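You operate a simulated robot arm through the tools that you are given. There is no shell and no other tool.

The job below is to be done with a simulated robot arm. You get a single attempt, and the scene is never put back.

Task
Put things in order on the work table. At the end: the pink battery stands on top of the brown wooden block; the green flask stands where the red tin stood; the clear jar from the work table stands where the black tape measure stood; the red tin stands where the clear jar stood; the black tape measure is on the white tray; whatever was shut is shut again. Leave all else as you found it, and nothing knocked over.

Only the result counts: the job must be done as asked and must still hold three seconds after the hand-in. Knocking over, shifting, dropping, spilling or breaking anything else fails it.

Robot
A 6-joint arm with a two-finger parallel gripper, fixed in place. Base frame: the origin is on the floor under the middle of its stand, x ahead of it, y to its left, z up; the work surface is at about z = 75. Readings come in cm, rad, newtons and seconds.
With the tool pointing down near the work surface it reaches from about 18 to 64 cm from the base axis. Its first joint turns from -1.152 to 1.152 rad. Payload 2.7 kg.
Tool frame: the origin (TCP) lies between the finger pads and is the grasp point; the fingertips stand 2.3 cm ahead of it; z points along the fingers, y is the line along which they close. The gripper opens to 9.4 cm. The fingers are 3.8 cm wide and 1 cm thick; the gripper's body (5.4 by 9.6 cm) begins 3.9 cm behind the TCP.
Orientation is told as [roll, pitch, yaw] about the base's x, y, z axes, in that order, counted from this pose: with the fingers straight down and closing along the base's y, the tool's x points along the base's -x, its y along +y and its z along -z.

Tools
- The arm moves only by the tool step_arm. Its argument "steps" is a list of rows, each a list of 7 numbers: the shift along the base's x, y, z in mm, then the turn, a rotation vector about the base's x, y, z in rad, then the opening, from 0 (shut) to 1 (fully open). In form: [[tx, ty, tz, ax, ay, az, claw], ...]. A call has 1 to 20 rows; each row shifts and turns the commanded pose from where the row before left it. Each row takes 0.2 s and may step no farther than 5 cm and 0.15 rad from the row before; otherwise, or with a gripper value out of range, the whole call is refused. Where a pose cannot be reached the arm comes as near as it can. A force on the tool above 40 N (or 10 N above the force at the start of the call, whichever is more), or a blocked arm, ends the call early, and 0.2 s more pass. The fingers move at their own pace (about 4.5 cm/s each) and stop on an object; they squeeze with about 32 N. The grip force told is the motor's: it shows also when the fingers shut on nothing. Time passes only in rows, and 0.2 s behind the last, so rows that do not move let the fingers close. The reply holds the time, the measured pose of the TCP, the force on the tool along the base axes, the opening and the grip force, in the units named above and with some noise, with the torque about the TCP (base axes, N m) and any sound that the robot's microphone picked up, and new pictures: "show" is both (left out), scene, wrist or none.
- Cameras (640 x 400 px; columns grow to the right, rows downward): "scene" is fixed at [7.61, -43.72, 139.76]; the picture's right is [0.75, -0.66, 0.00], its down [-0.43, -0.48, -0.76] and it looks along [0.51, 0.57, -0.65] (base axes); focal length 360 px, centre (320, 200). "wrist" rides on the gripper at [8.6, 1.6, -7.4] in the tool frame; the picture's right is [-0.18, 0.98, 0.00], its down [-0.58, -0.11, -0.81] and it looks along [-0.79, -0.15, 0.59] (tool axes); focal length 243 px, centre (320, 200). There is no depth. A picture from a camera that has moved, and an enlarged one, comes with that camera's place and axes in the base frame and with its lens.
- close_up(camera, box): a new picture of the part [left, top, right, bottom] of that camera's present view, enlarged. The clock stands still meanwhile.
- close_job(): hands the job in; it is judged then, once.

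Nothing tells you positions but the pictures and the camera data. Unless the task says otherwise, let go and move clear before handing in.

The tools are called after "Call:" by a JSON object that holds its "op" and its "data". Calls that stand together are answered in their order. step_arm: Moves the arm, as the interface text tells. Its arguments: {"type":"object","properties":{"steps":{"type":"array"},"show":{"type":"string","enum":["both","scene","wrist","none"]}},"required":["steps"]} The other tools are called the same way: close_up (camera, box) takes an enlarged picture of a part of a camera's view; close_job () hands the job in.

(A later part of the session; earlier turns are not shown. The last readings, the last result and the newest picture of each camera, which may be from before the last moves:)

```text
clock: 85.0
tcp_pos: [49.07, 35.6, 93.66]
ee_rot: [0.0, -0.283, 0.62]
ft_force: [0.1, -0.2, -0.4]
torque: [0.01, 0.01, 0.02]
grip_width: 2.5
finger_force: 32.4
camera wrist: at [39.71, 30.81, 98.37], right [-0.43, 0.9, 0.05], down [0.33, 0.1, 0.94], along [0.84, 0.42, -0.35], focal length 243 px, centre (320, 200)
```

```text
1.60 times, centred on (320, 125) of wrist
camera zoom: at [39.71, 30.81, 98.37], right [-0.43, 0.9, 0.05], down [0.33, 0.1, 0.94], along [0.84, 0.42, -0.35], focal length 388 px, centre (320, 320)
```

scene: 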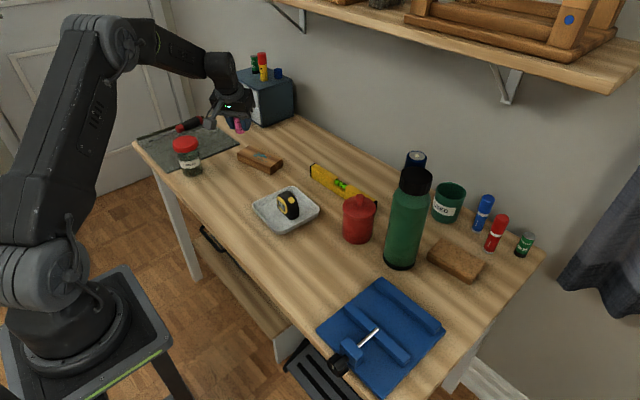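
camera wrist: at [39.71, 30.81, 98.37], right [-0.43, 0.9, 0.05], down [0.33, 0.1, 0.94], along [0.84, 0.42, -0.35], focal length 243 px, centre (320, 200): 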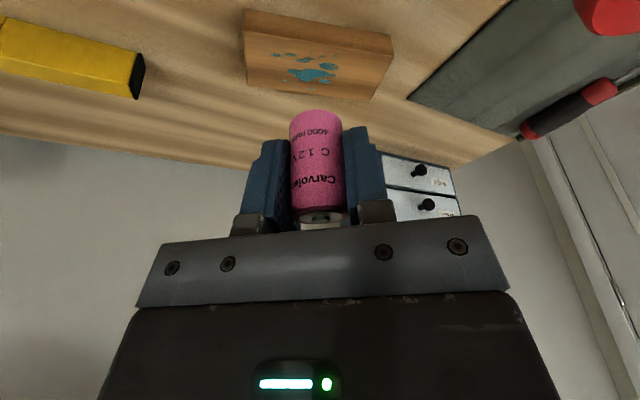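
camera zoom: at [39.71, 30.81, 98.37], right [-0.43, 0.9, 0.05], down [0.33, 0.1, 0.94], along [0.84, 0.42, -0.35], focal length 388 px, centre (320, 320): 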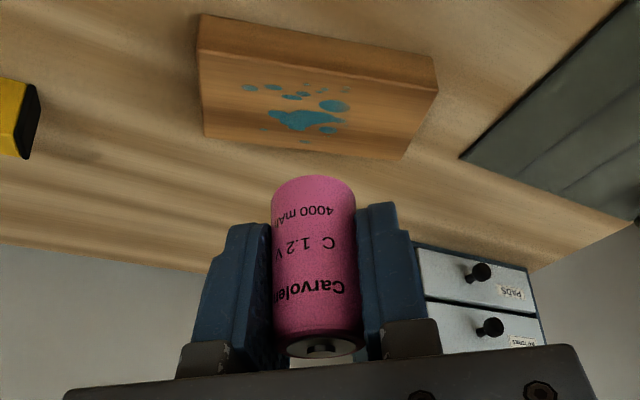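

The battery is above and short of the block (block top centre ≈ (55.5, 39.3), z ≈ 78.4). I move out over it and check for reach.

Call:
{"op": "step_arm", "data": {"steps": [[15, 8, -20, 0, 0, 0, 0.12], [15, 8, -20, 0, 0, 0, 0.12], [15, 8, -20, 0, 0, 0, 0.12], [16, 9, -20, 0, 0, 0, 0.12], [0, 0, 0, 0, 0, 0, 0.12]]}}

Call:
{"op": "close_up", "data": {"camera": "scene", "box": [200, 90, 310, 190]}}

Call:
{"op": "close_up", "data": {"camera": "wrist", "box": [160, 0, 480, 250]}}

```text
clock: 86.2
tcp_pos: [55.32, 38.58, 85.57]
ee_rot: [0.002, -0.285, 0.619]
ft_force: [-0.2, 0.2, -0.5]
torque: [0.01, -0.02, -0.02]
grip_width: 2.51
finger_force: 31.9
camera wrist: at [45.83, 33.84, 90.25], right [-0.43, 0.9, 0.05], down [0.33, 0.1, 0.94], along [0.84, 0.42, -0.35], focal length 243 px, centre (320, 200)
```

scene: 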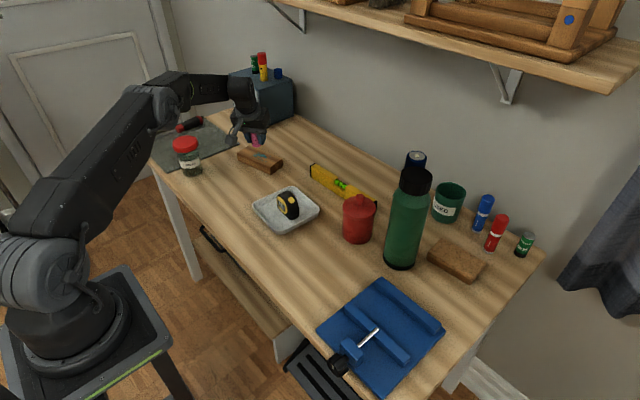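
wrist: 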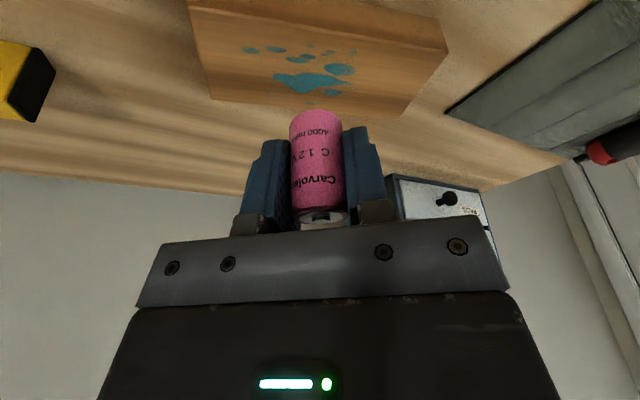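

```text
4.00 times, centred on (255, 140) of scene
camera zoom: at [7.61, -43.72, 139.76], right [0.75, -0.66, 0.0], down [-0.43, -0.48, -0.76], along [0.51, 0.57, -0.65], focal length 1439 px, centre (580, 440)
```

zoom: 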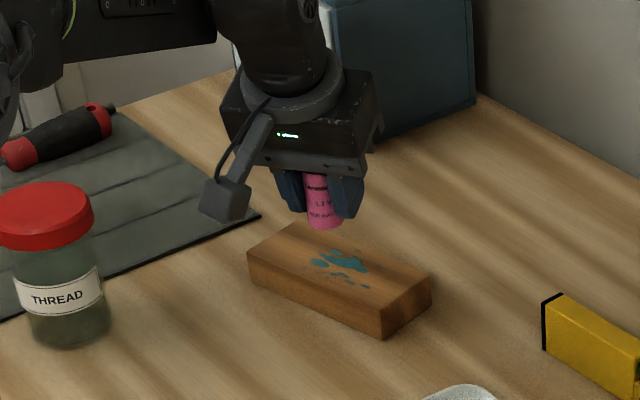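

```text
1.60 times, centred on (320, 125) of wrist
camera zoom: at [45.83, 33.84, 90.25], right [-0.43, 0.9, 0.05], down [0.33, 0.1, 0.94], along [0.84, 0.42, -0.35], focal length 388 px, centre (320, 320)
```

zoom: 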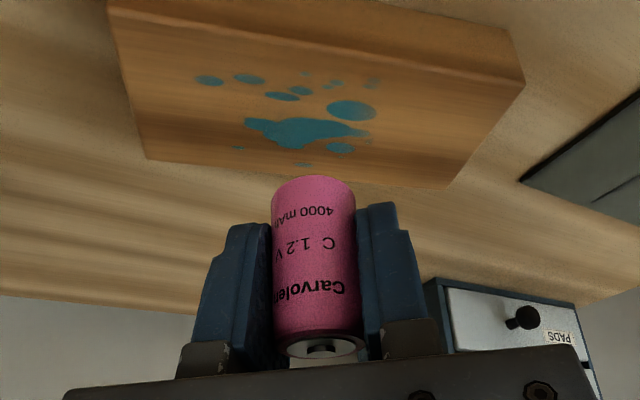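

Reach is fine here. I shift out by about 6 mm to centre the battery on the block and lower it to just above the top.

Call:
{"op": "step_arm", "data": {"steps": [[6, 6, -8, 0, 0, 0, 0.12], [0, 0, -14, 0, 0, 0, 0.12], [0, 0, -10, 0, 0, 0, 0.12], [0, 0, 0, 0, 0, 0, 0.12]]}}

Call:
{"op": "close_up", "data": {"camera": "scene", "box": [210, 110, 310, 190]}}

Call:
{"op": "close_up", "data": {"camera": "wrist", "box": [160, 0, 480, 250]}}

```text
clock: 87.2
tcp_pos: [55.59, 39.19, 82.37]
ee_rot: [0.003, -0.285, 0.621]
ft_force: [-0.4, 0.0, -0.6]
torque: [0.01, 0.0, 0.0]
grip_width: 2.54
finger_force: 32.5
camera wrist: at [46.26, 34.46, 87.02], right [-0.43, 0.9, 0.05], down [0.33, 0.1, 0.94], along [0.84, 0.42, -0.35], focal length 243 px, centre (320, 200)
```

scene: 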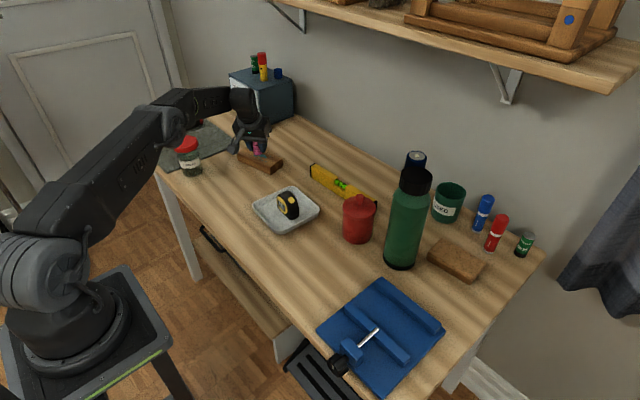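
wrist: 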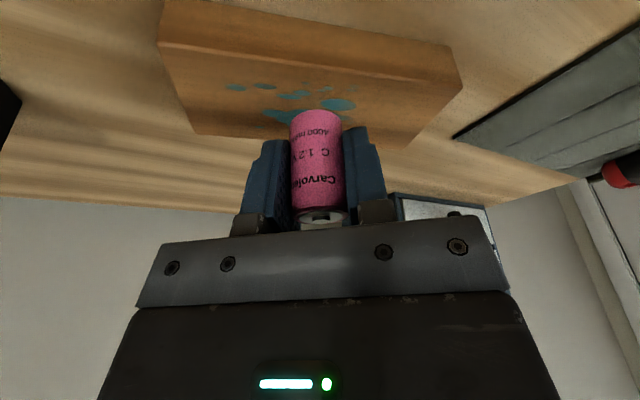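

```text
5.00 times, centred on (260, 150) of scene
camera zoom: at [7.61, -43.72, 139.76], right [0.75, -0.66, 0.0], down [-0.43, -0.48, -0.76], along [0.51, 0.57, -0.65], focal length 1798 px, centre (620, 450)
```

zoom: 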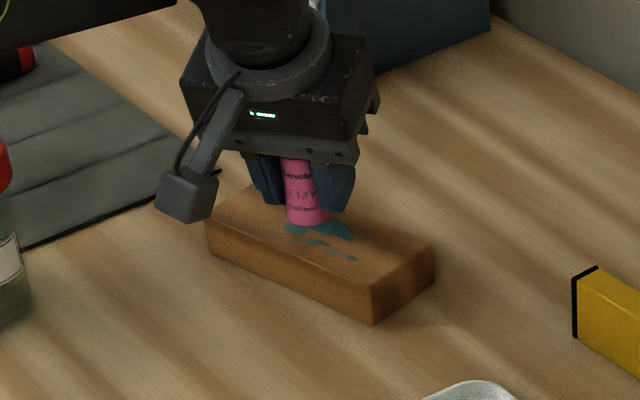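

```text
1.60 times, centred on (320, 125) of wrist
camera zoom: at [46.26, 34.46, 87.02], right [-0.43, 0.9, 0.05], down [0.33, 0.1, 0.94], along [0.84, 0.42, -0.35], focal length 388 px, centre (320, 320)
```

zoom: 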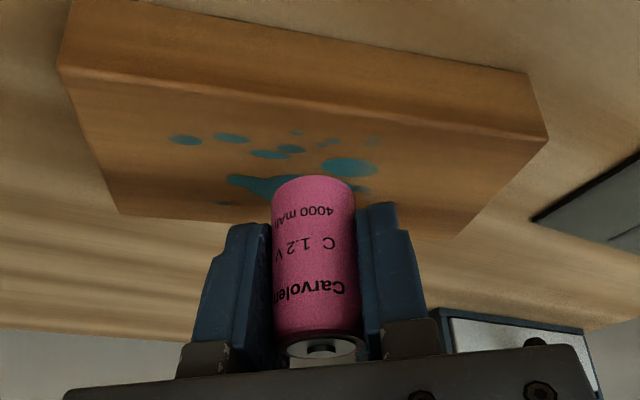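

The battery hovers about 9 mm over the block, close to its centre. I lower in small steps until it touches.

Call:
{"op": "step_arm", "data": {"steps": [[2, 2, -3, 0, 0, 0, 0.12], [0, 0, -2, 0, 0, 0, 0.12], [0, 0, -1, 0, 0, 0, 0.12], [0, 0, 0, 0, 0, 0, 0.12]], "show": "none"}}

```text
clock: 88.2
tcp_pos: [55.98, 39.37, 81.78]
ee_rot: [0.001, -0.285, 0.62]
ft_force: [0.2, -0.3, -1.0]
torque: [-0.03, 0.03, 0.04]
grip_width: 2.52
finger_force: 31.7
```

Call:
{"op": "step_arm", "data": {"steps": [[0, 0, -1, 0, 0, 0, 0.12], [0, 0, -1, 0, 0, 0, 0.12], [0, 0, 0, 0, 0, 0, 0.12]], "show": "none"}}

Call:
{"op": "close_up", "data": {"camera": "scene", "box": [230, 120, 290, 180]}}

```text
clock: 89.0
tcp_pos: [55.99, 39.42, 81.47]
ee_rot: [0.002, -0.284, 0.619]
ft_force: [-0.2, 0.0, -1.1]
torque: [0.0, 0.0, 0.01]
grip_width: 2.51
finger_force: 32.0
```

```text
6.67 times, centred on (260, 150) of scene
camera zoom: at [7.61, -43.72, 139.76], right [0.75, -0.66, 0.0], down [-0.43, -0.48, -0.76], along [0.51, 0.57, -0.65], focal length 2398 px, centre (720, 533)
```

zoom: 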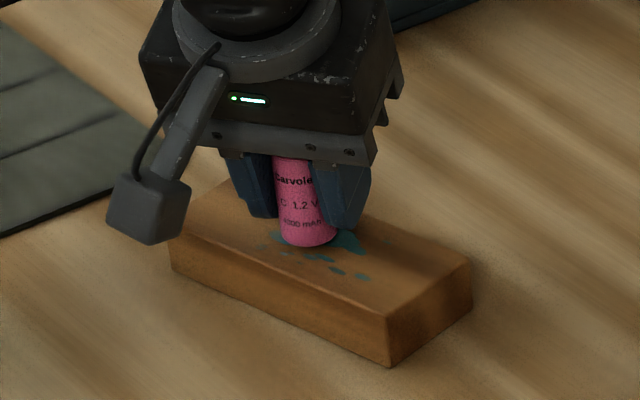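

Call:
{"op": "step_arm", "data": {"steps": [[0, 0, -0.8, 0, 0, 0, 0.12], [0, 0, -0.8, 0, 0, 0, 0.12], [0, 0, 0, 0, 0, 0, 0.12]], "show": "none"}}

```text
clock: 89.8
tcp_pos: [55.99, 39.53, 81.24]
ee_rot: [0.001, -0.283, 0.619]
ft_force: [0.1, -0.7, -1.0]
torque: [0.02, -0.01, -0.01]
grip_width: 2.53
finger_force: 31.9
```

Call:
{"op": "step_arm", "data": {"steps": [[0, 0, -0.8, 0, 0, 0, 0.12], [0, 0, -0.8, 0, 0, 0, 0.12], [0, 0, 0, 0, 0, 0, 0.12]], "show": "none"}}

```text
clock: 90.6
tcp_pos: [55.93, 39.4, 81.19]
ee_rot: [0.003, -0.286, 0.621]
ft_force: [-0.3, 0.6, -0.2]
torque: [0.02, 0.02, 0.0]
grip_width: 2.51
finger_force: 32.7
```

Call:
{"op": "step_arm", "data": {"steps": [[0, 0, -0.7, 0, 0, 0, 0.12], [0, 0, 0, 0, 0, 0, 0.12]], "show": "none"}}

Call:
{"op": "close_up", "data": {"camera": "scene", "box": [230, 120, 290, 180]}}

```text
clock: 91.2
tcp_pos: [55.84, 39.43, 81.15]
ee_rot: [0.004, -0.284, 0.618]
ft_force: [-0.2, -0.2, -0.7]
torque: [0.0, 0.01, 0.0]
grip_width: 2.53
finger_force: 32.3
```

```text
6.67 times, centred on (260, 150) of scene
camera zoom: at [7.61, -43.72, 139.76], right [0.75, -0.66, 0.0], down [-0.43, -0.48, -0.76], along [0.51, 0.57, -0.65], focal length 2398 px, centre (720, 533)
```

zoom: 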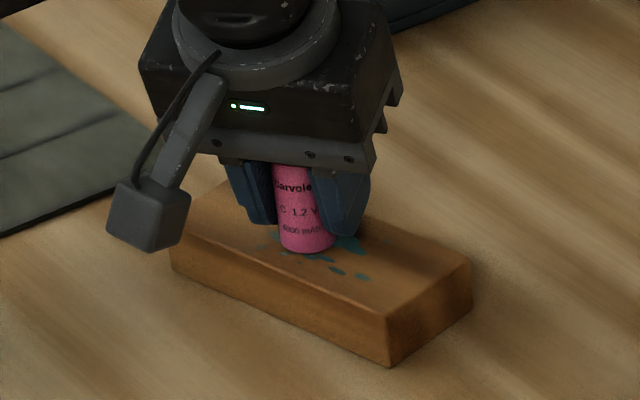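

Call:
{"op": "step_arm", "data": {"steps": [[0, 0, -0.8, 0, 0, 0, 0.12], [0, 0, -0.8, 0, 0, 0, 0.12], [0, 0, 0, 0, 0, 0, 0.12]], "show": "none"}}

```text
clock: 92.0
tcp_pos: [55.94, 39.5, 80.97]
ee_rot: [-0.001, -0.286, 0.617]
ft_force: [0.2, -0.9, 2.7]
torque: [-0.02, 0.04, 0.0]
grip_width: 2.51
finger_force: 32.4
```

Contact felt (+2.7 N): the battery stands on the block. I open slowly and rise along the tool axis.

Call:
{"op": "step_arm", "data": {"steps": [[0, 0, 0, 0, 0, 0, 0.3], [0, 0, 0, 0, 0, 0, 0.4], [0, 0, 0, 0, 0, 0, 0.5], [0, 0, 0, 0, 0, 0, 0.5], [0, 0, 0, 0, 0, 0, 0.5]], "show": "wrist"}}

Call:
{"op": "close_up", "data": {"camera": "scene", "box": [230, 120, 290, 180]}}

```text
clock: 93.2
tcp_pos: [55.84, 39.52, 80.96]
ee_rot: [0.001, -0.283, 0.619]
ft_force: [0.0, -0.8, -0.2]
torque: [-0.01, -0.03, -0.01]
grip_width: 4.7
finger_force: 0.1
camera wrist: at [46.48, 34.78, 85.63], right [-0.43, 0.9, 0.05], down [0.33, 0.1, 0.94], along [0.84, 0.42, -0.35], focal length 243 px, centre (320, 200)
```

wrist: 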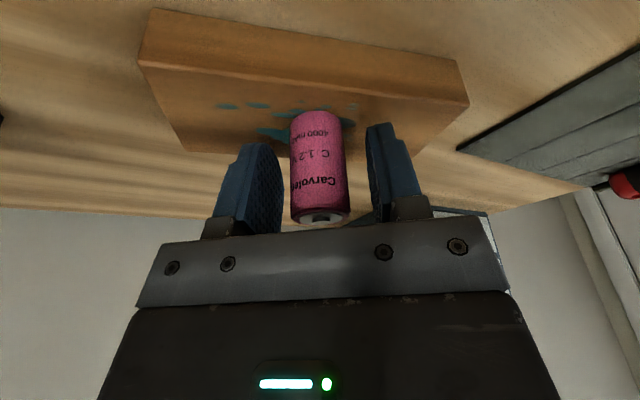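

```text
6.67 times, centred on (260, 150) of scene
camera zoom: at [7.61, -43.72, 139.76], right [0.75, -0.66, 0.0], down [-0.43, -0.48, -0.76], along [0.51, 0.57, -0.65], focal length 2398 px, centre (720, 533)
```

zoom: 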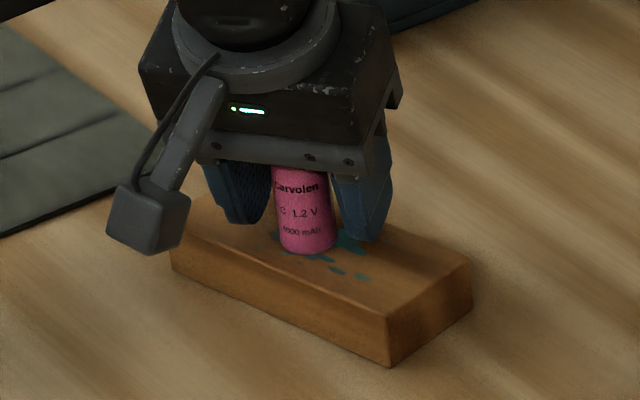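

The battery stands free on the block. I back out along the tool axis.

Call:
{"op": "step_arm", "data": {"steps": [[-2.3, -1.6, 9.6, 0, 0, 0, 0.5], [-6.8, -4.9, 28.8, 0, 0, 0, 0.5], [-6.8, -4.9, 28.8, 0, 0, 0, 0.5], [-9, -6.5, 38, 0, 0, 0, 0.7], [-9, -6.5, 38, 0, 0, 0, 0.9], [0, 0, 0, 0, 0, 0, 1]]}}

Call:
{"op": "close_up", "data": {"camera": "scene", "box": [210, 110, 310, 190]}}

Call:
{"op": "close_up", "data": {"camera": "scene", "box": [360, 130, 480, 280]}}

```text
clock: 94.6
tcp_pos: [52.24, 36.91, 95.26]
ee_rot: [0.0, -0.282, 0.62]
ft_force: [0.3, -0.3, 0.5]
torque: [-0.02, -0.02, -0.02]
grip_width: 9.39
finger_force: 0.1
camera wrist: at [42.86, 32.27, 99.98], right [-0.43, 0.9, 0.05], down [0.33, 0.1, 0.94], along [0.84, 0.42, -0.35], focal length 243 px, centre (320, 200)
```

scene: 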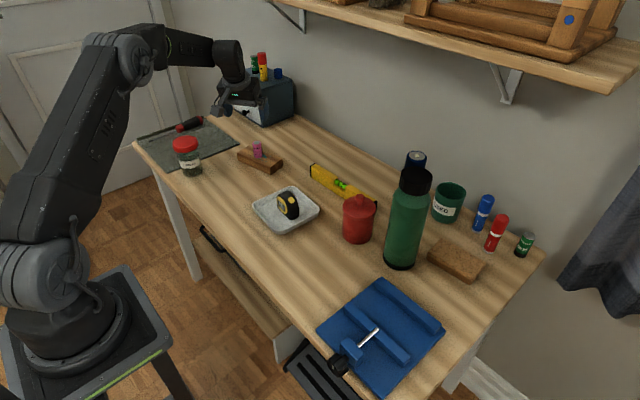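
wrist: 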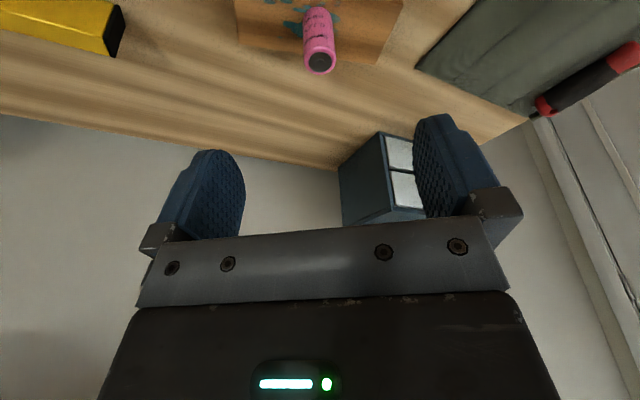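

```text
5.00 times, centred on (260, 150) of scene
camera zoom: at [7.61, -43.72, 139.76], right [0.75, -0.66, 0.0], down [-0.43, -0.48, -0.76], along [0.51, 0.57, -0.65], focal length 1798 px, centre (620, 450)
```

zoom: 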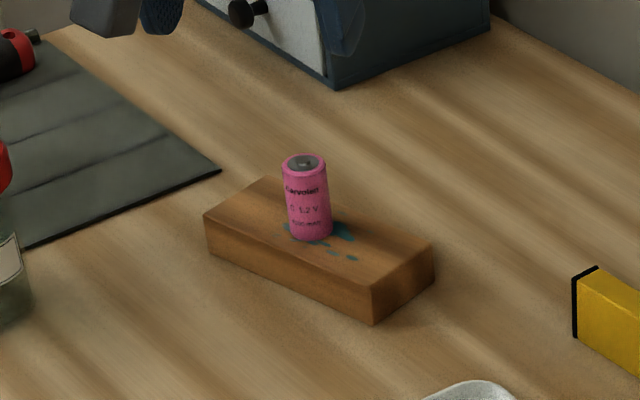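

```text
2.67 times, centred on (420, 205) of scene
camera zoom: at [7.61, -43.72, 139.76], right [0.75, -0.66, 0.0], down [-0.43, -0.48, -0.76], along [0.51, 0.57, -0.65], focal length 959 px, centre (53, 187)
```

zoom: 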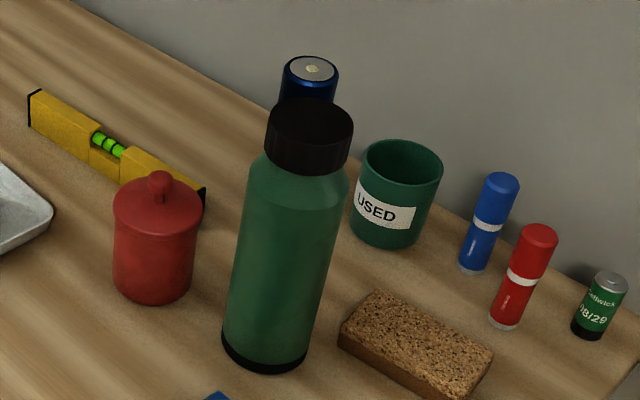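

The battery stands on the wooden block. Last is the flask, at about (58.4, -14.4), cap from about z = 95 to 98.2. I bring the tool upright again and go and look at the cap from above the table.

Call:
{"op": "step_arm", "data": {"steps": [[-5, -5, 20, -0.0822, 0.1152, 0, 1], [-5, -5, 20, -0.0822, 0.1152, 0, 1], [-5, -38, 6, 0, 0, -0.0717, 1], [-5, -38, 6, 0, 0, -0.0717, 1], [-5, -38, 6, 0, 0, -0.0717, 1], [-5, -38, 6, 0, 0, -0.0717, 1], [-5, -38, 6, 0, 0, -0.0717, 1], [-5, -38, 6, 0, 0, -0.0717, 1], [-5, -38, 6, 0, 0, -0.0717, 1], [-5, -38, 6, 0, 0, -0.0717, 1], [-5, -38, 6, 0, 0, -0.0717, 1], [-5, -38, 6, 0, 0, -0.0717, 1], [-5, -38, 6, 0, 0, -0.0717, 1], [-5, -38, 6, 0, 0, -0.0717, 1], [0, 0, 0, 0, 0, 0, 1]]}}

Call:
{"op": "close_up", "data": {"camera": "wrist", "box": [200, 0, 440, 240]}}

```text
clock: 97.8
tcp_pos: [45.56, -9.46, 106.61]
ee_rot: [0.001, -0.002, -0.242]
ft_force: [-0.2, -0.2, -0.4]
torque: [0.01, 0.03, -0.01]
grip_width: 9.4
finger_force: 0.1
camera wrist: at [37.42, -5.91, 113.96], right [0.41, 0.91, 0.0], down [0.54, -0.25, 0.81], along [0.73, -0.33, -0.59], focal length 243 px, centre (320, 200)
```

scene: 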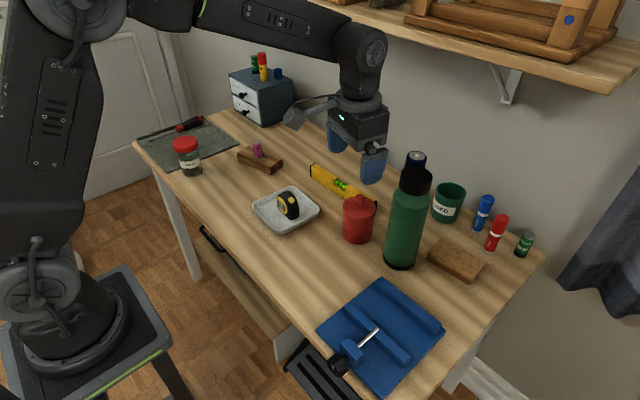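
wrist: 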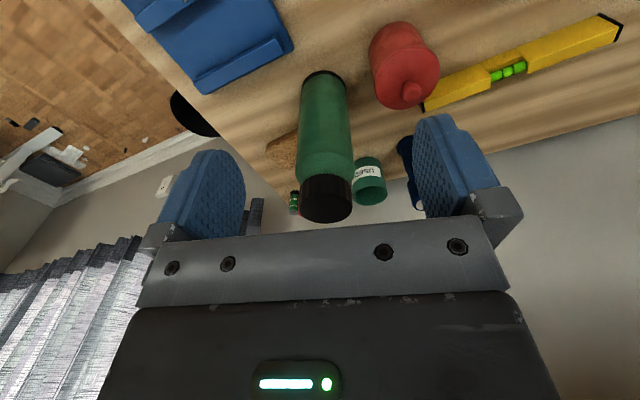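

```text
1.67 times, centred on (320, 120) of wrist
camera zoom: at [37.42, -5.91, 113.96], right [0.41, 0.91, 0.0], down [0.54, -0.25, 0.81], along [0.73, -0.33, -0.59], focal length 404 px, centre (320, 333)
```

zoom: 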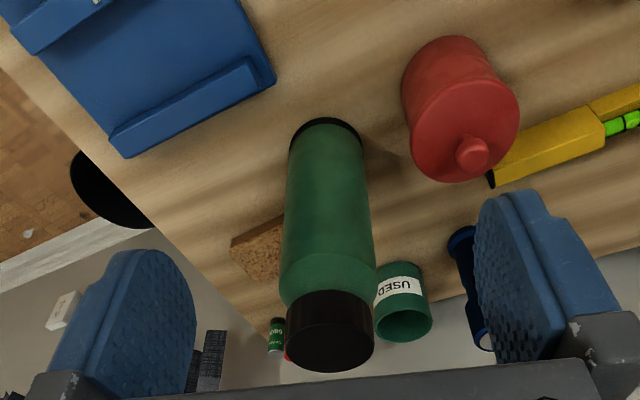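

The flask axis reads about (58.25, -14.35), cap about 6 cm wide from z ≈ 95.7 to 98.2. I move over it, staying low because of the shelf, and look.

Call:
{"op": "step_arm", "data": {"steps": [[32, -12.2, -12, 0, 0, 0, 1], [32, -12.2, -12, 0, 0, 0, 1], [32, -12.2, -12, 0, 0, 0, 1], [30, -12.2, -12, 0, 0, 0, 1], [0, 0, 0, 0, 0, 0, 1]]}}

Call:
{"op": "close_up", "data": {"camera": "scene", "box": [320, 60, 500, 280]}}

Call:
{"op": "close_up", "data": {"camera": "wrist", "box": [200, 0, 440, 240]}}

```text
clock: 99.0
tcp_pos: [57.97, -14.47, 101.51]
ee_rot: [0.0, 0.0, -0.241]
ft_force: [-0.3, -0.2, 1.0]
torque: [0.02, 0.01, -0.01]
grip_width: 9.42
finger_force: 0.1
camera wrist: at [49.92, -10.91, 109.02], right [0.41, 0.91, 0.0], down [0.54, -0.25, 0.81], along [0.73, -0.33, -0.59], focal length 243 px, centre (320, 200)
```

scene: 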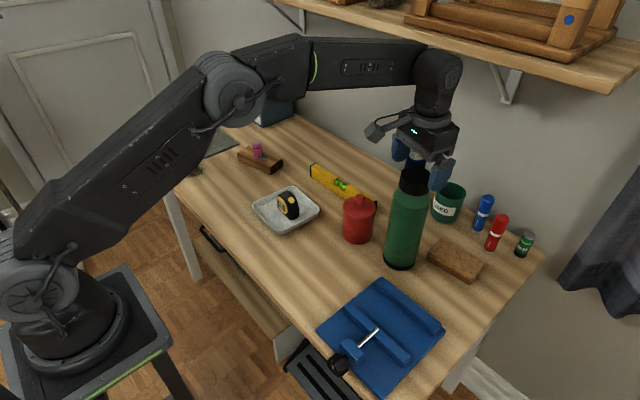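
wrist: 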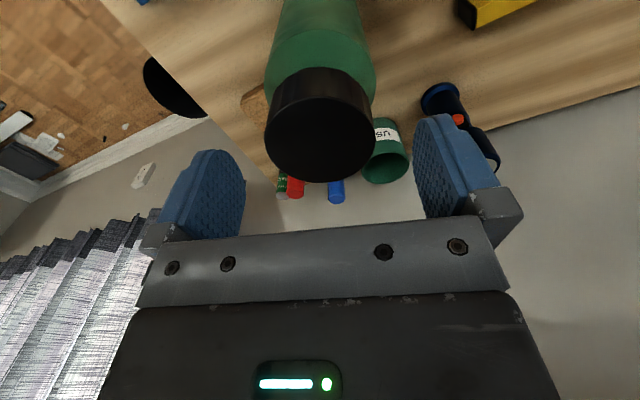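

```text
1.82 times, centred on (410, 170) of scene
camera zoom: at [7.61, -43.72, 139.76], right [0.75, -0.66, 0.0], down [-0.43, -0.48, -0.76], along [0.51, 0.57, -0.65], focal length 654 px, centre (156, 254)
```

zoom: 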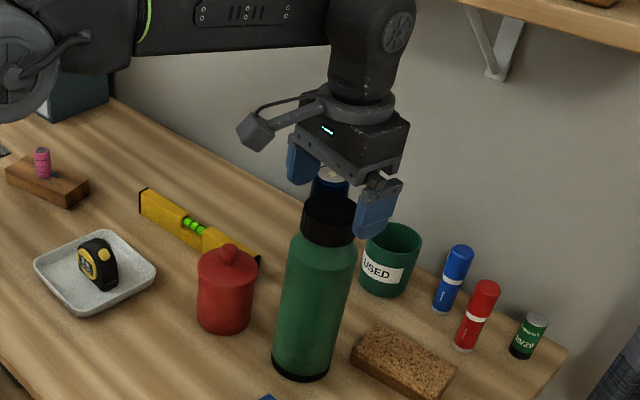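

```text
1.67 times, centred on (320, 120) of wrist
camera zoom: at [49.92, -10.91, 109.02], right [0.41, 0.91, 0.0], down [0.54, -0.25, 0.81], along [0.73, -0.33, -0.59], focal length 404 px, centre (320, 333)
```

zoom: 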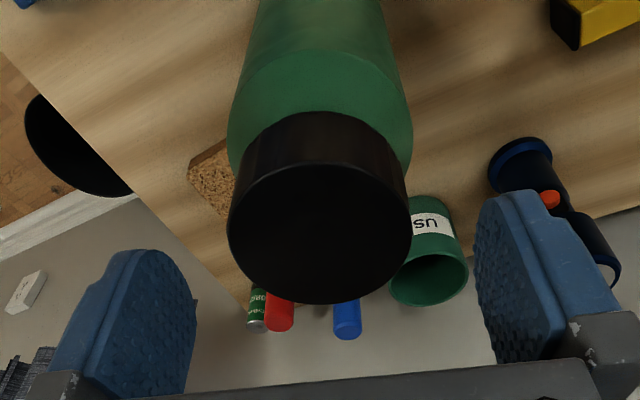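

The cap is centred between the fingers (about 6.2 cm wide). I lower so the pads cover the cap only, then close.

Call:
{"op": "step_arm", "data": {"steps": [[2, -1, -15, 0, 0, 0, 1], [0, 0, -14, 0, 0, 0, 1], [0, 0, -7, 0, 0, 0, 1], [0, 0, 0, 0, 0, 0, 1]]}}

Call:
{"op": "close_up", "data": {"camera": "scene", "box": [360, 110, 480, 230]}}

```text
clock: 100.0
tcp_pos: [58.18, -14.43, 98.1]
ee_rot: [0.002, -0.002, -0.241]
ft_force: [0.3, -0.5, 0.1]
torque: [-0.01, -0.01, -0.01]
grip_width: 9.39
finger_force: 0.1
camera wrist: at [50.25, -10.82, 105.48], right [0.41, 0.91, 0.0], down [0.54, -0.25, 0.81], along [0.73, -0.33, -0.59], focal length 243 px, centre (320, 200)
```

scene: 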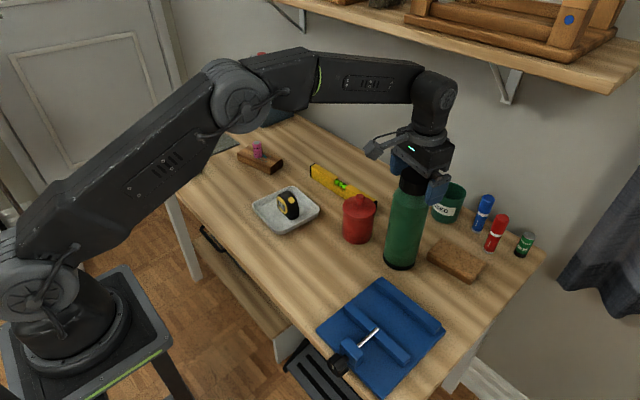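
wrist: 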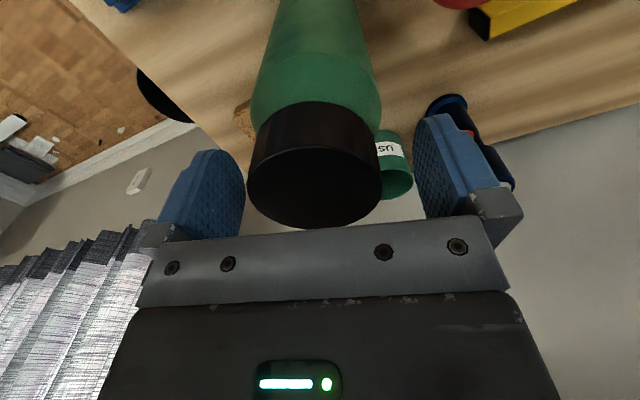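

```text
3.33 times, centred on (420, 170) of scene
camera zoom: at [7.61, -43.72, 139.76], right [0.75, -0.66, 0.0], down [-0.43, -0.48, -0.76], along [0.51, 0.57, -0.65], focal length 1199 px, centre (-13, 300)
```

zoom: 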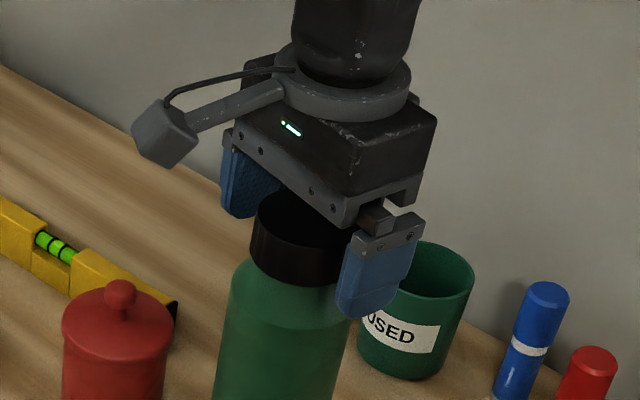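

Call:
{"op": "step_arm", "data": {"steps": [[0, 0, 0, 0, 0, 0, 0.75], [0, 0, 0, 0, 0, 0, 0.6], [0, 0, 0, 0, 0, 0, 0.5], [0, 0, 0, 0, 0, 0, 0.5], [0, 0, 0, 0, 0, 0, 0.5]]}}

Call:
{"op": "close_up", "data": {"camera": "scene", "box": [360, 110, 480, 230]}}

```text
clock: 101.2
tcp_pos: [58.37, -14.47, 98.04]
ee_rot: [0.0, -0.001, -0.242]
ft_force: [-0.7, -1.2, -0.3]
torque: [-0.25, 0.08, 0.02]
grip_width: 5.86
finger_force: 31.5
camera wrist: at [50.24, -10.85, 105.5], right [0.41, 0.91, 0.0], down [0.54, -0.25, 0.81], along [0.73, -0.33, -0.59], focal length 243 px, centre (320, 200)
```

scene: 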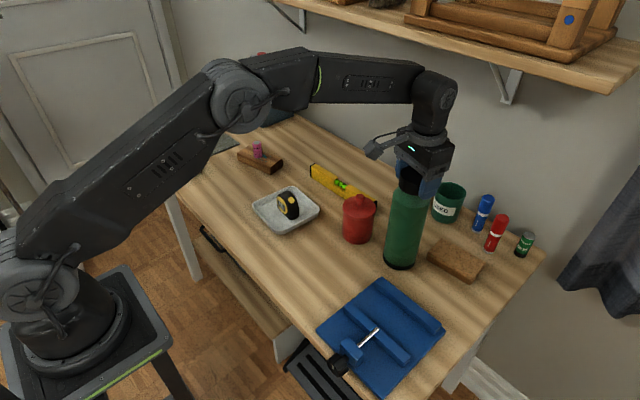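
wrist: 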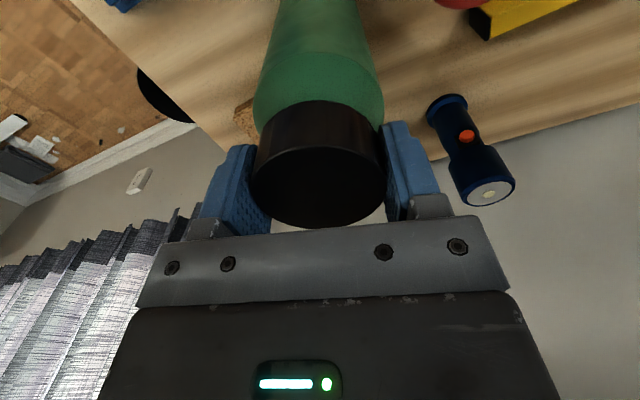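

```text
3.33 times, centred on (420, 170) of scene
camera zoom: at [7.61, -43.72, 139.76], right [0.75, -0.66, 0.0], down [-0.43, -0.48, -0.76], along [0.51, 0.57, -0.65], focal length 1199 px, centre (-13, 300)
```

zoom: 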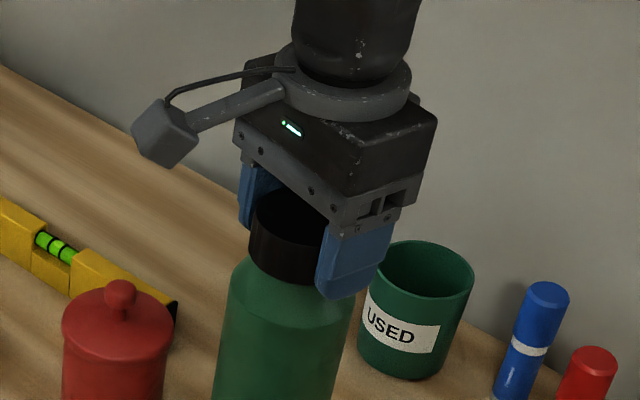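

The cap is gripped at 5.9 cm. I now pull up a millimetre at a time, watching the force and listening for a snap.

Call:
{"op": "step_arm", "data": {"steps": [[0, 0, 1, 0, 0, 0, 0.5], [0, 0, 0, 0, 0, 0, 0.5]], "show": "none"}}

```text
clock: 101.8
tcp_pos: [58.19, -14.4, 98.18]
ee_rot: [0.0, -0.001, -0.241]
ft_force: [-0.5, -2.7, -3.2]
torque: [-0.33, -0.07, 0.0]
grip_width: 5.83
finger_force: 32.2
```

Call:
{"op": "step_arm", "data": {"steps": [[0, 0, 1, 0, 0, 0, 0.5], [0, 0, 0, 0, 0, 0, 0.5], [0, 0, 0, 0, 0, 0, 0.5]], "show": "none"}}

```text
clock: 102.6
tcp_pos: [58.16, -14.41, 98.39]
ee_rot: [0.001, 0.001, -0.241]
ft_force: [-0.4, 0.5, -7.2]
torque: [-0.04, -0.09, -0.01]
grip_width: 5.83
finger_force: 32.3
```

The force reads -7.2 N with no snap and no sideways load: the flask may be hanging. I raise 2 mm more and hold.

Call:
{"op": "step_arm", "data": {"steps": [[0, 0, 1, 0, 0, 0, 0.48], [0, 0, 1, 0, 0, 0, 0.48], [0, 0, 0, 0, 0, 0, 0.48], [0, 0, 0, 0, 0, 0, 0.48], [0, 0, 0, 0, 0, 0, 0.48]]}}

Call:
{"op": "close_up", "data": {"camera": "scene", "box": [360, 110, 480, 230]}}

Call:
{"op": "close_up", "data": {"camera": "scene", "box": [360, 210, 440, 280]}}

```text
clock: 103.8
tcp_pos: [58.3, -14.59, 98.51]
ee_rot: [0.002, -0.001, -0.24]
ft_force: [0.2, 0.0, -7.4]
torque: [0.01, -0.04, 0.02]
grip_width: 5.85
finger_force: 31.7
camera wrist: at [50.19, -10.94, 105.86], right [0.41, 0.91, 0.0], down [0.54, -0.25, 0.81], along [0.73, -0.33, -0.59], focal length 243 px, centre (320, 200)
```

scene: 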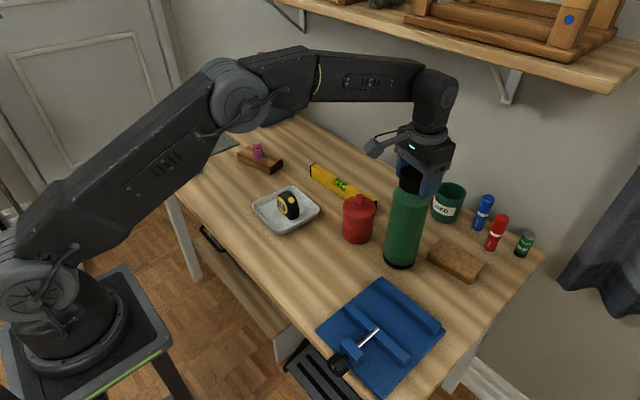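
wrist: 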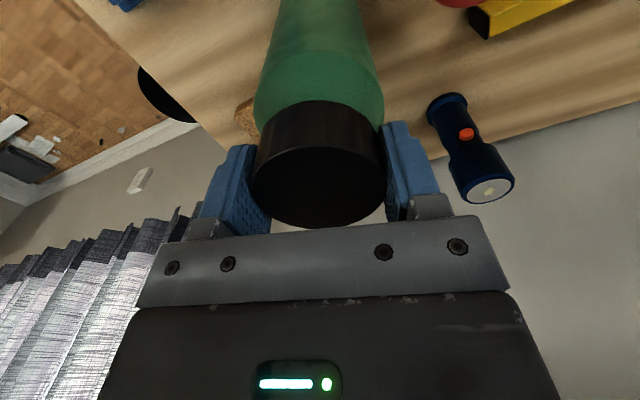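

```text
3.33 times, centred on (420, 170) of scene
camera zoom: at [7.62, -43.72, 139.76], right [0.75, -0.66, 0.0], down [-0.43, -0.48, -0.76], along [0.51, 0.57, -0.65], focal length 1199 px, centre (-13, 300)
```

zoom: 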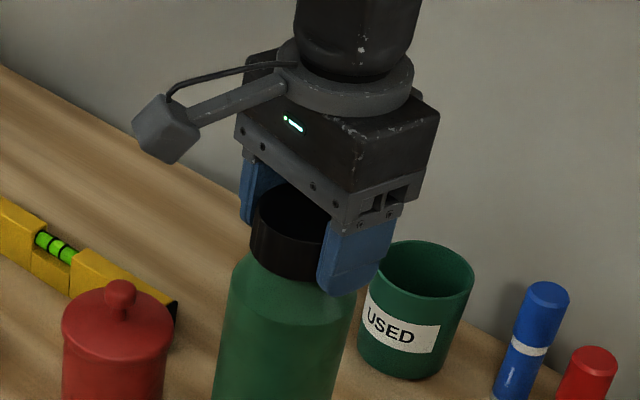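

```text
5.71 times, centred on (400, 245) of scene
camera zoom: at [7.62, -43.72, 139.76], right [0.75, -0.66, 0.0], down [-0.43, -0.48, -0.76], along [0.51, 0.57, -0.65], focal length 2055 px, centre (-137, -57)
```

zoom: 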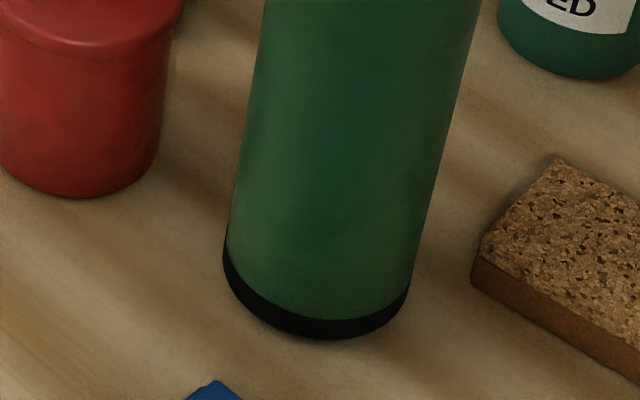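

The flask hangs free by about 2 mm (7.3 N) and the cap holds. I raise it about 2.5 cm and check again for slipping.

Call:
{"op": "step_arm", "data": {"steps": [[0, 0, 4, 0, 0, 0, 0.48], [0, 0, 7, 0, 0, 0, 0.48], [0, 0, 8, 0, 0, 0, 0.48], [0, 0, 4, 0, 0, 0, 0.48], [0, 0, 0, 0, 0, 0, 0.48], [0, 0, 0, 0, 0, 0, 0.48]]}}

Call:
{"op": "close_up", "data": {"camera": "scene", "box": [340, 110, 480, 280]}}

```text
clock: 105.2
tcp_pos: [58.31, -14.58, 100.74]
ee_rot: [0.002, 0.001, -0.241]
ft_force: [-0.5, 0.9, -6.9]
torque: [0.0, -0.01, -0.02]
grip_width: 5.81
finger_force: 32.3
camera wrist: at [50.24, -10.96, 108.15], right [0.41, 0.91, 0.0], down [0.54, -0.25, 0.81], along [0.73, -0.33, -0.59], focal length 243 px, centre (320, 200)
```

scene: 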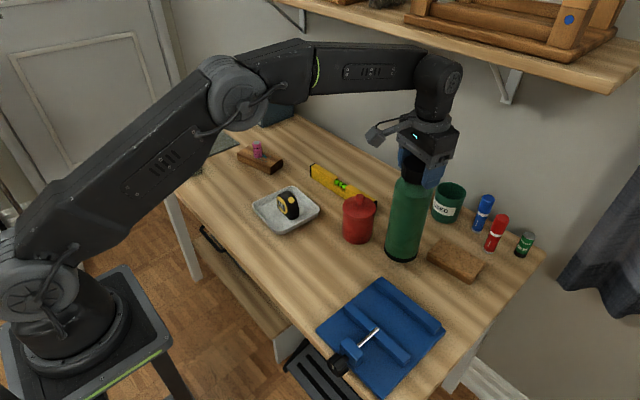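
wrist: 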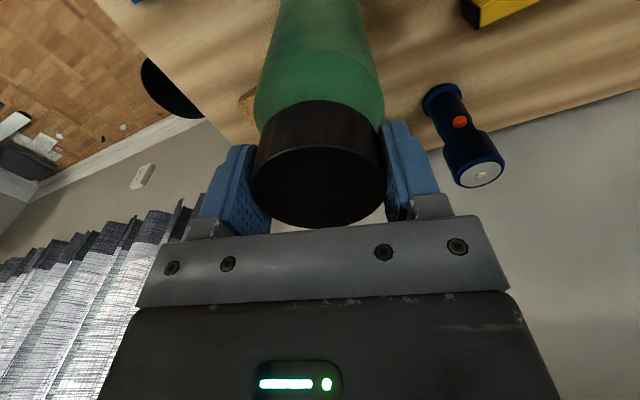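

```text
2.35 times, centred on (410, 195) of scene
camera zoom: at [7.62, -43.72, 139.76], right [0.75, -0.66, 0.0], down [-0.43, -0.48, -0.76], along [0.51, 0.57, -0.65], focal length 846 px, centre (108, 212)
```

zoom: 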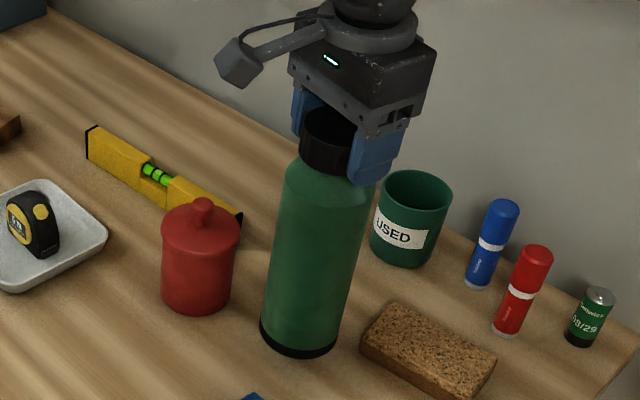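

No slip at all. I carry the flask slowly along the free lane between tin and vise towards the tin's old spot.

Call:
{"op": "step_arm", "data": {"steps": [[-4.5, 2.2, 0, 0, 0, 0, 0.48], [-8, 4, 0, 0, 0, 0, 0.48], [-11, 5.5, 0, 0, 0, 0, 0.48], [-12.5, 6.3, 0, 0, 0, 0, 0.48], [-12.5, 6.3, 0, 0, 0, 0, 0.48], [-12.5, 6.3, 0, 0, 0, 0, 0.48], [-12.5, 6.3, 0, 0, 0, 0, 0.48], [-12.5, 6.3, 0, 0, 0, 0, 0.48], [-10, 5, 0, 0, 0, 0, 0.48], [-6, 3, 0, 0, 0, 0, 0.48], [0, 0, 0, 0, 0, 0, 0.48]]}}

Call:
{"op": "close_up", "data": {"camera": "scene", "box": [280, 110, 460, 310]}}

```text
clock: 107.6
tcp_pos: [48.09, -9.32, 100.95]
ee_rot: [0.002, -0.001, -0.241]
ft_force: [-0.3, -0.7, -6.8]
torque: [-0.02, -0.02, 0.04]
grip_width: 5.82
finger_force: 31.6
camera wrist: at [40.08, -5.74, 108.18], right [0.41, 0.91, 0.0], down [0.54, -0.25, 0.81], along [0.73, -0.33, -0.59], focal length 243 px, centre (320, 200)
```

scene: 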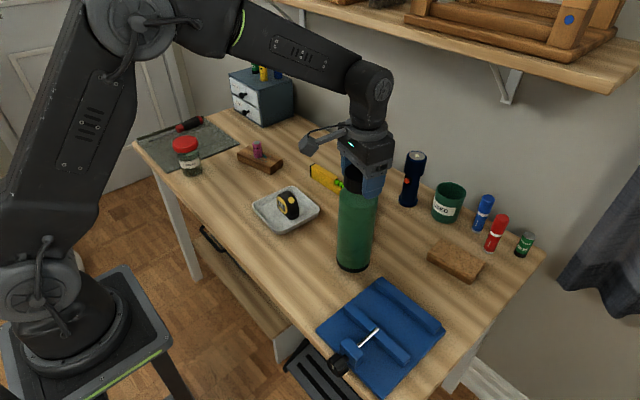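
wrist: 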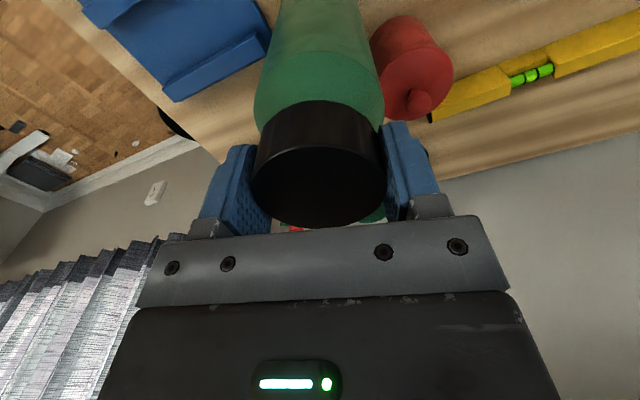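

```text
2.00 times, centred on (370, 210) of scene
camera zoom: at [7.62, -43.72, 139.76], right [0.75, -0.66, 0.0], down [-0.43, -0.48, -0.76], along [0.51, 0.57, -0.65], focal length 719 px, centre (220, 180)
```

zoom: 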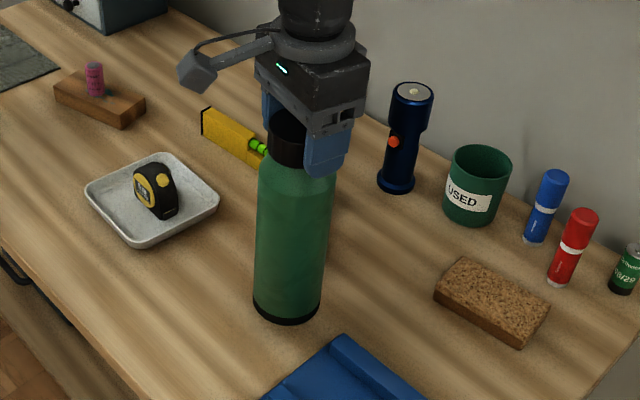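

Call:
{"op": "step_arm", "data": {"steps": [[-4.5, 2.2, 0, 0, 0, 0, 0.48], [-8, 4, 0, 0, 0, 0, 0.48], [-11, 5.3, 0, 0, 0, 0, 0.48], [-12.5, 6, 0, 0, 0, 0, 0.48], [-12.5, 6, 0, 0, 0, 0, 0.48], [-12.5, 6, 0, 0, 0, 0, 0.48], [-12.5, 6, 0, 0, 0, 0, 0.48], [-12, 6, 0, 0, 0, 0, 0.48], [-10, 5, 0, 0, 0, 0, 0.48], [-5.5, 2.5, 0, 0, 0, 0, 0.48], [0, 0, 0, 0, 0, 0, 0.48]]}}

Call:
{"op": "close_up", "data": {"camera": "scene", "box": [240, 140, 400, 300]}}

Call:
{"op": "close_up", "data": {"camera": "scene", "box": [265, 225, 345, 305]}}

```text
clock: 110.0
tcp_pos: [37.9, -4.52, 100.95]
ee_rot: [0.0, -0.001, -0.24]
ft_force: [0.9, -0.7, -7.1]
torque: [-0.01, 0.0, 0.01]
grip_width: 5.84
finger_force: 31.9
camera wrist: at [29.95, -0.94, 108.35], right [0.41, 0.91, 0.0], down [0.54, -0.25, 0.81], along [0.73, -0.33, -0.59], focal length 243 px, centre (320, 200)
```

scene: 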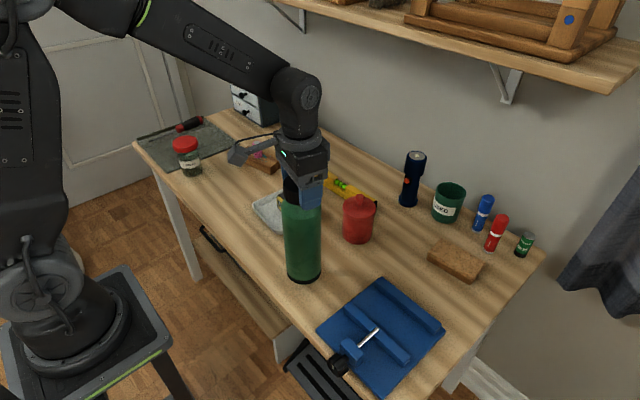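
wrist: 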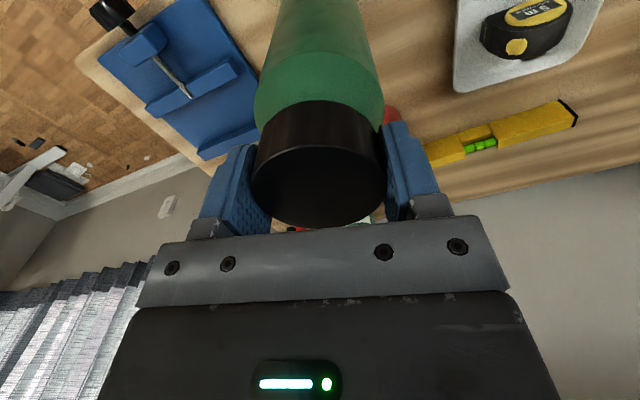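

```text
2.50 times, centred on (320, 220) of scene
camera zoom: at [7.62, -43.72, 139.76], right [0.75, -0.66, 0.0], down [-0.43, -0.48, -0.76], along [0.51, 0.57, -0.65], focal length 899 px, centre (320, 150)
```

zoom: 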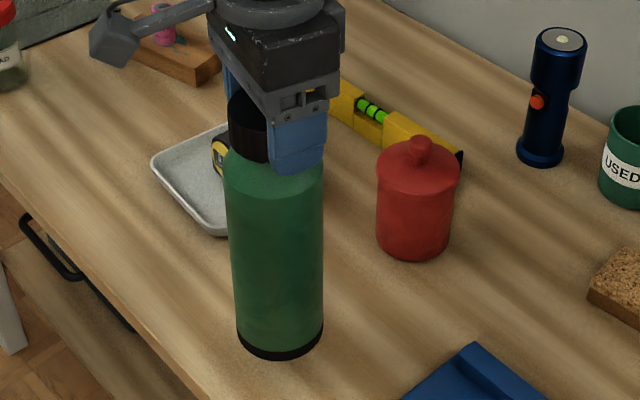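

```text
5.00 times, centred on (305, 265) of scene
camera zoom: at [7.62, -43.72, 139.76], right [0.75, -0.66, 0.0], down [-0.43, -0.48, -0.76], along [0.51, 0.57, -0.65], focal length 1798 px, centre (395, -125)
```

zoom: 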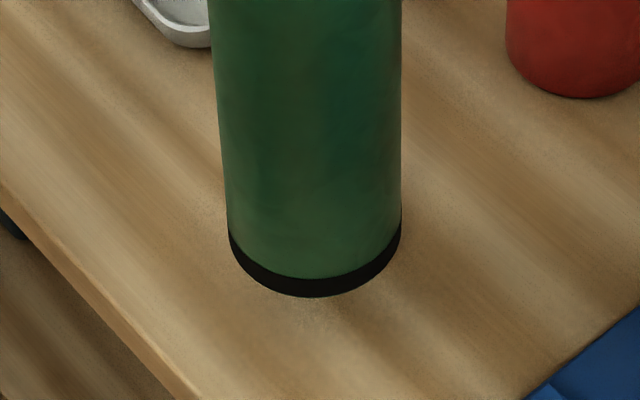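

The flask hangs over the tin's original spot: its base projects to about (38.0, -4.3). I lower it gently to just above the table.

Call:
{"op": "step_arm", "data": {"steps": [[1, -1, -5, 0, 0, 0, 0.48], [0, 0, -8, 0, 0, 0, 0.48], [0, 0, -7, 0, 0, 0, 0.48], [0, 0, -4, 0, 0, 0, 0.48], [0, 0, -1.5, 0, 0, 0, 0.48], [0, 0, 0, 0, 0, 0, 0.48]], "show": "scene"}}

Call:
{"op": "close_up", "data": {"camera": "scene", "box": [265, 225, 345, 305]}}

```text
clock: 111.4
tcp_pos: [38.04, -4.81, 98.17]
ee_rot: [-0.001, 0.0, -0.242]
ft_force: [-0.6, -0.4, -6.5]
torque: [0.01, 0.04, 0.0]
grip_width: 5.85
finger_force: 32.5
```

scene: 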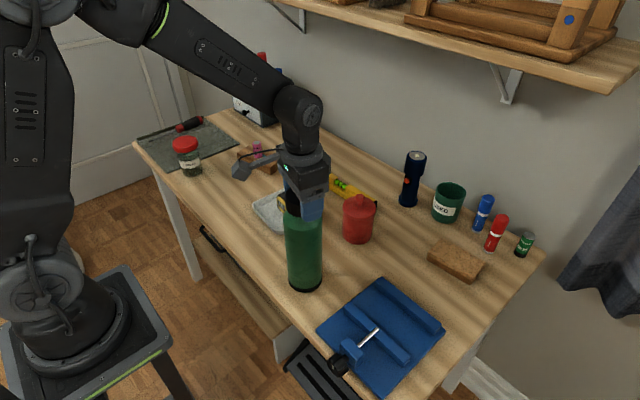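

```text
5.00 times, centred on (305, 265) of scene
camera zoom: at [7.62, -43.72, 139.76], right [0.75, -0.66, 0.0], down [-0.43, -0.48, -0.76], along [0.51, 0.57, -0.65], focal length 1798 px, centre (395, -125)
```

zoom: 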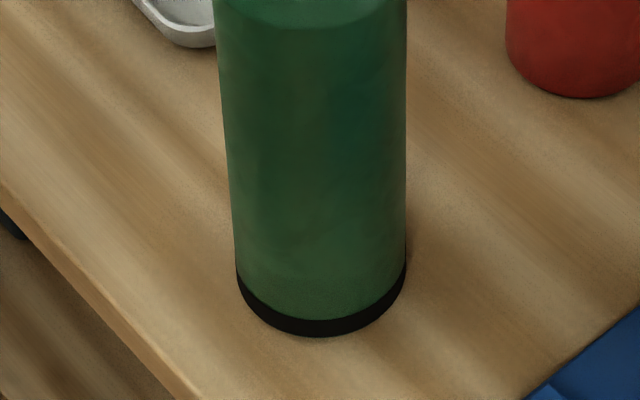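

The flask base now lies exactly where the tin's base was in this view. I feel for the table.

Call:
{"op": "step_arm", "data": {"steps": [[0, 0, -1, 0, 0, 0, 0.48], [0, 0, -0.7, 0, 0, 0, 0.48], [0, 0, 0, 0, 0, 0, 0.48]], "show": "none"}}

```text
clock: 112.2
tcp_pos: [38.11, -4.65, 98.15]
ee_rot: [0.002, -0.003, -0.24]
ft_force: [-0.7, -0.3, -3.7]
torque: [-0.15, 0.04, 0.04]
grip_width: 5.81
finger_force: 32.1
```

Call:
{"op": "step_arm", "data": {"steps": [[0, 0, -0.6, 0, 0, 0, 0.48], [0, 0, 0, 0, 0, 0, 0.48]], "show": "none"}}

```text
clock: 112.8
tcp_pos: [38.14, -4.62, 98.13]
ee_rot: [0.001, -0.002, -0.24]
ft_force: [0.6, 0.2, 1.8]
torque: [0.02, 0.05, 0.0]
grip_width: 5.84
finger_force: 32.6
```

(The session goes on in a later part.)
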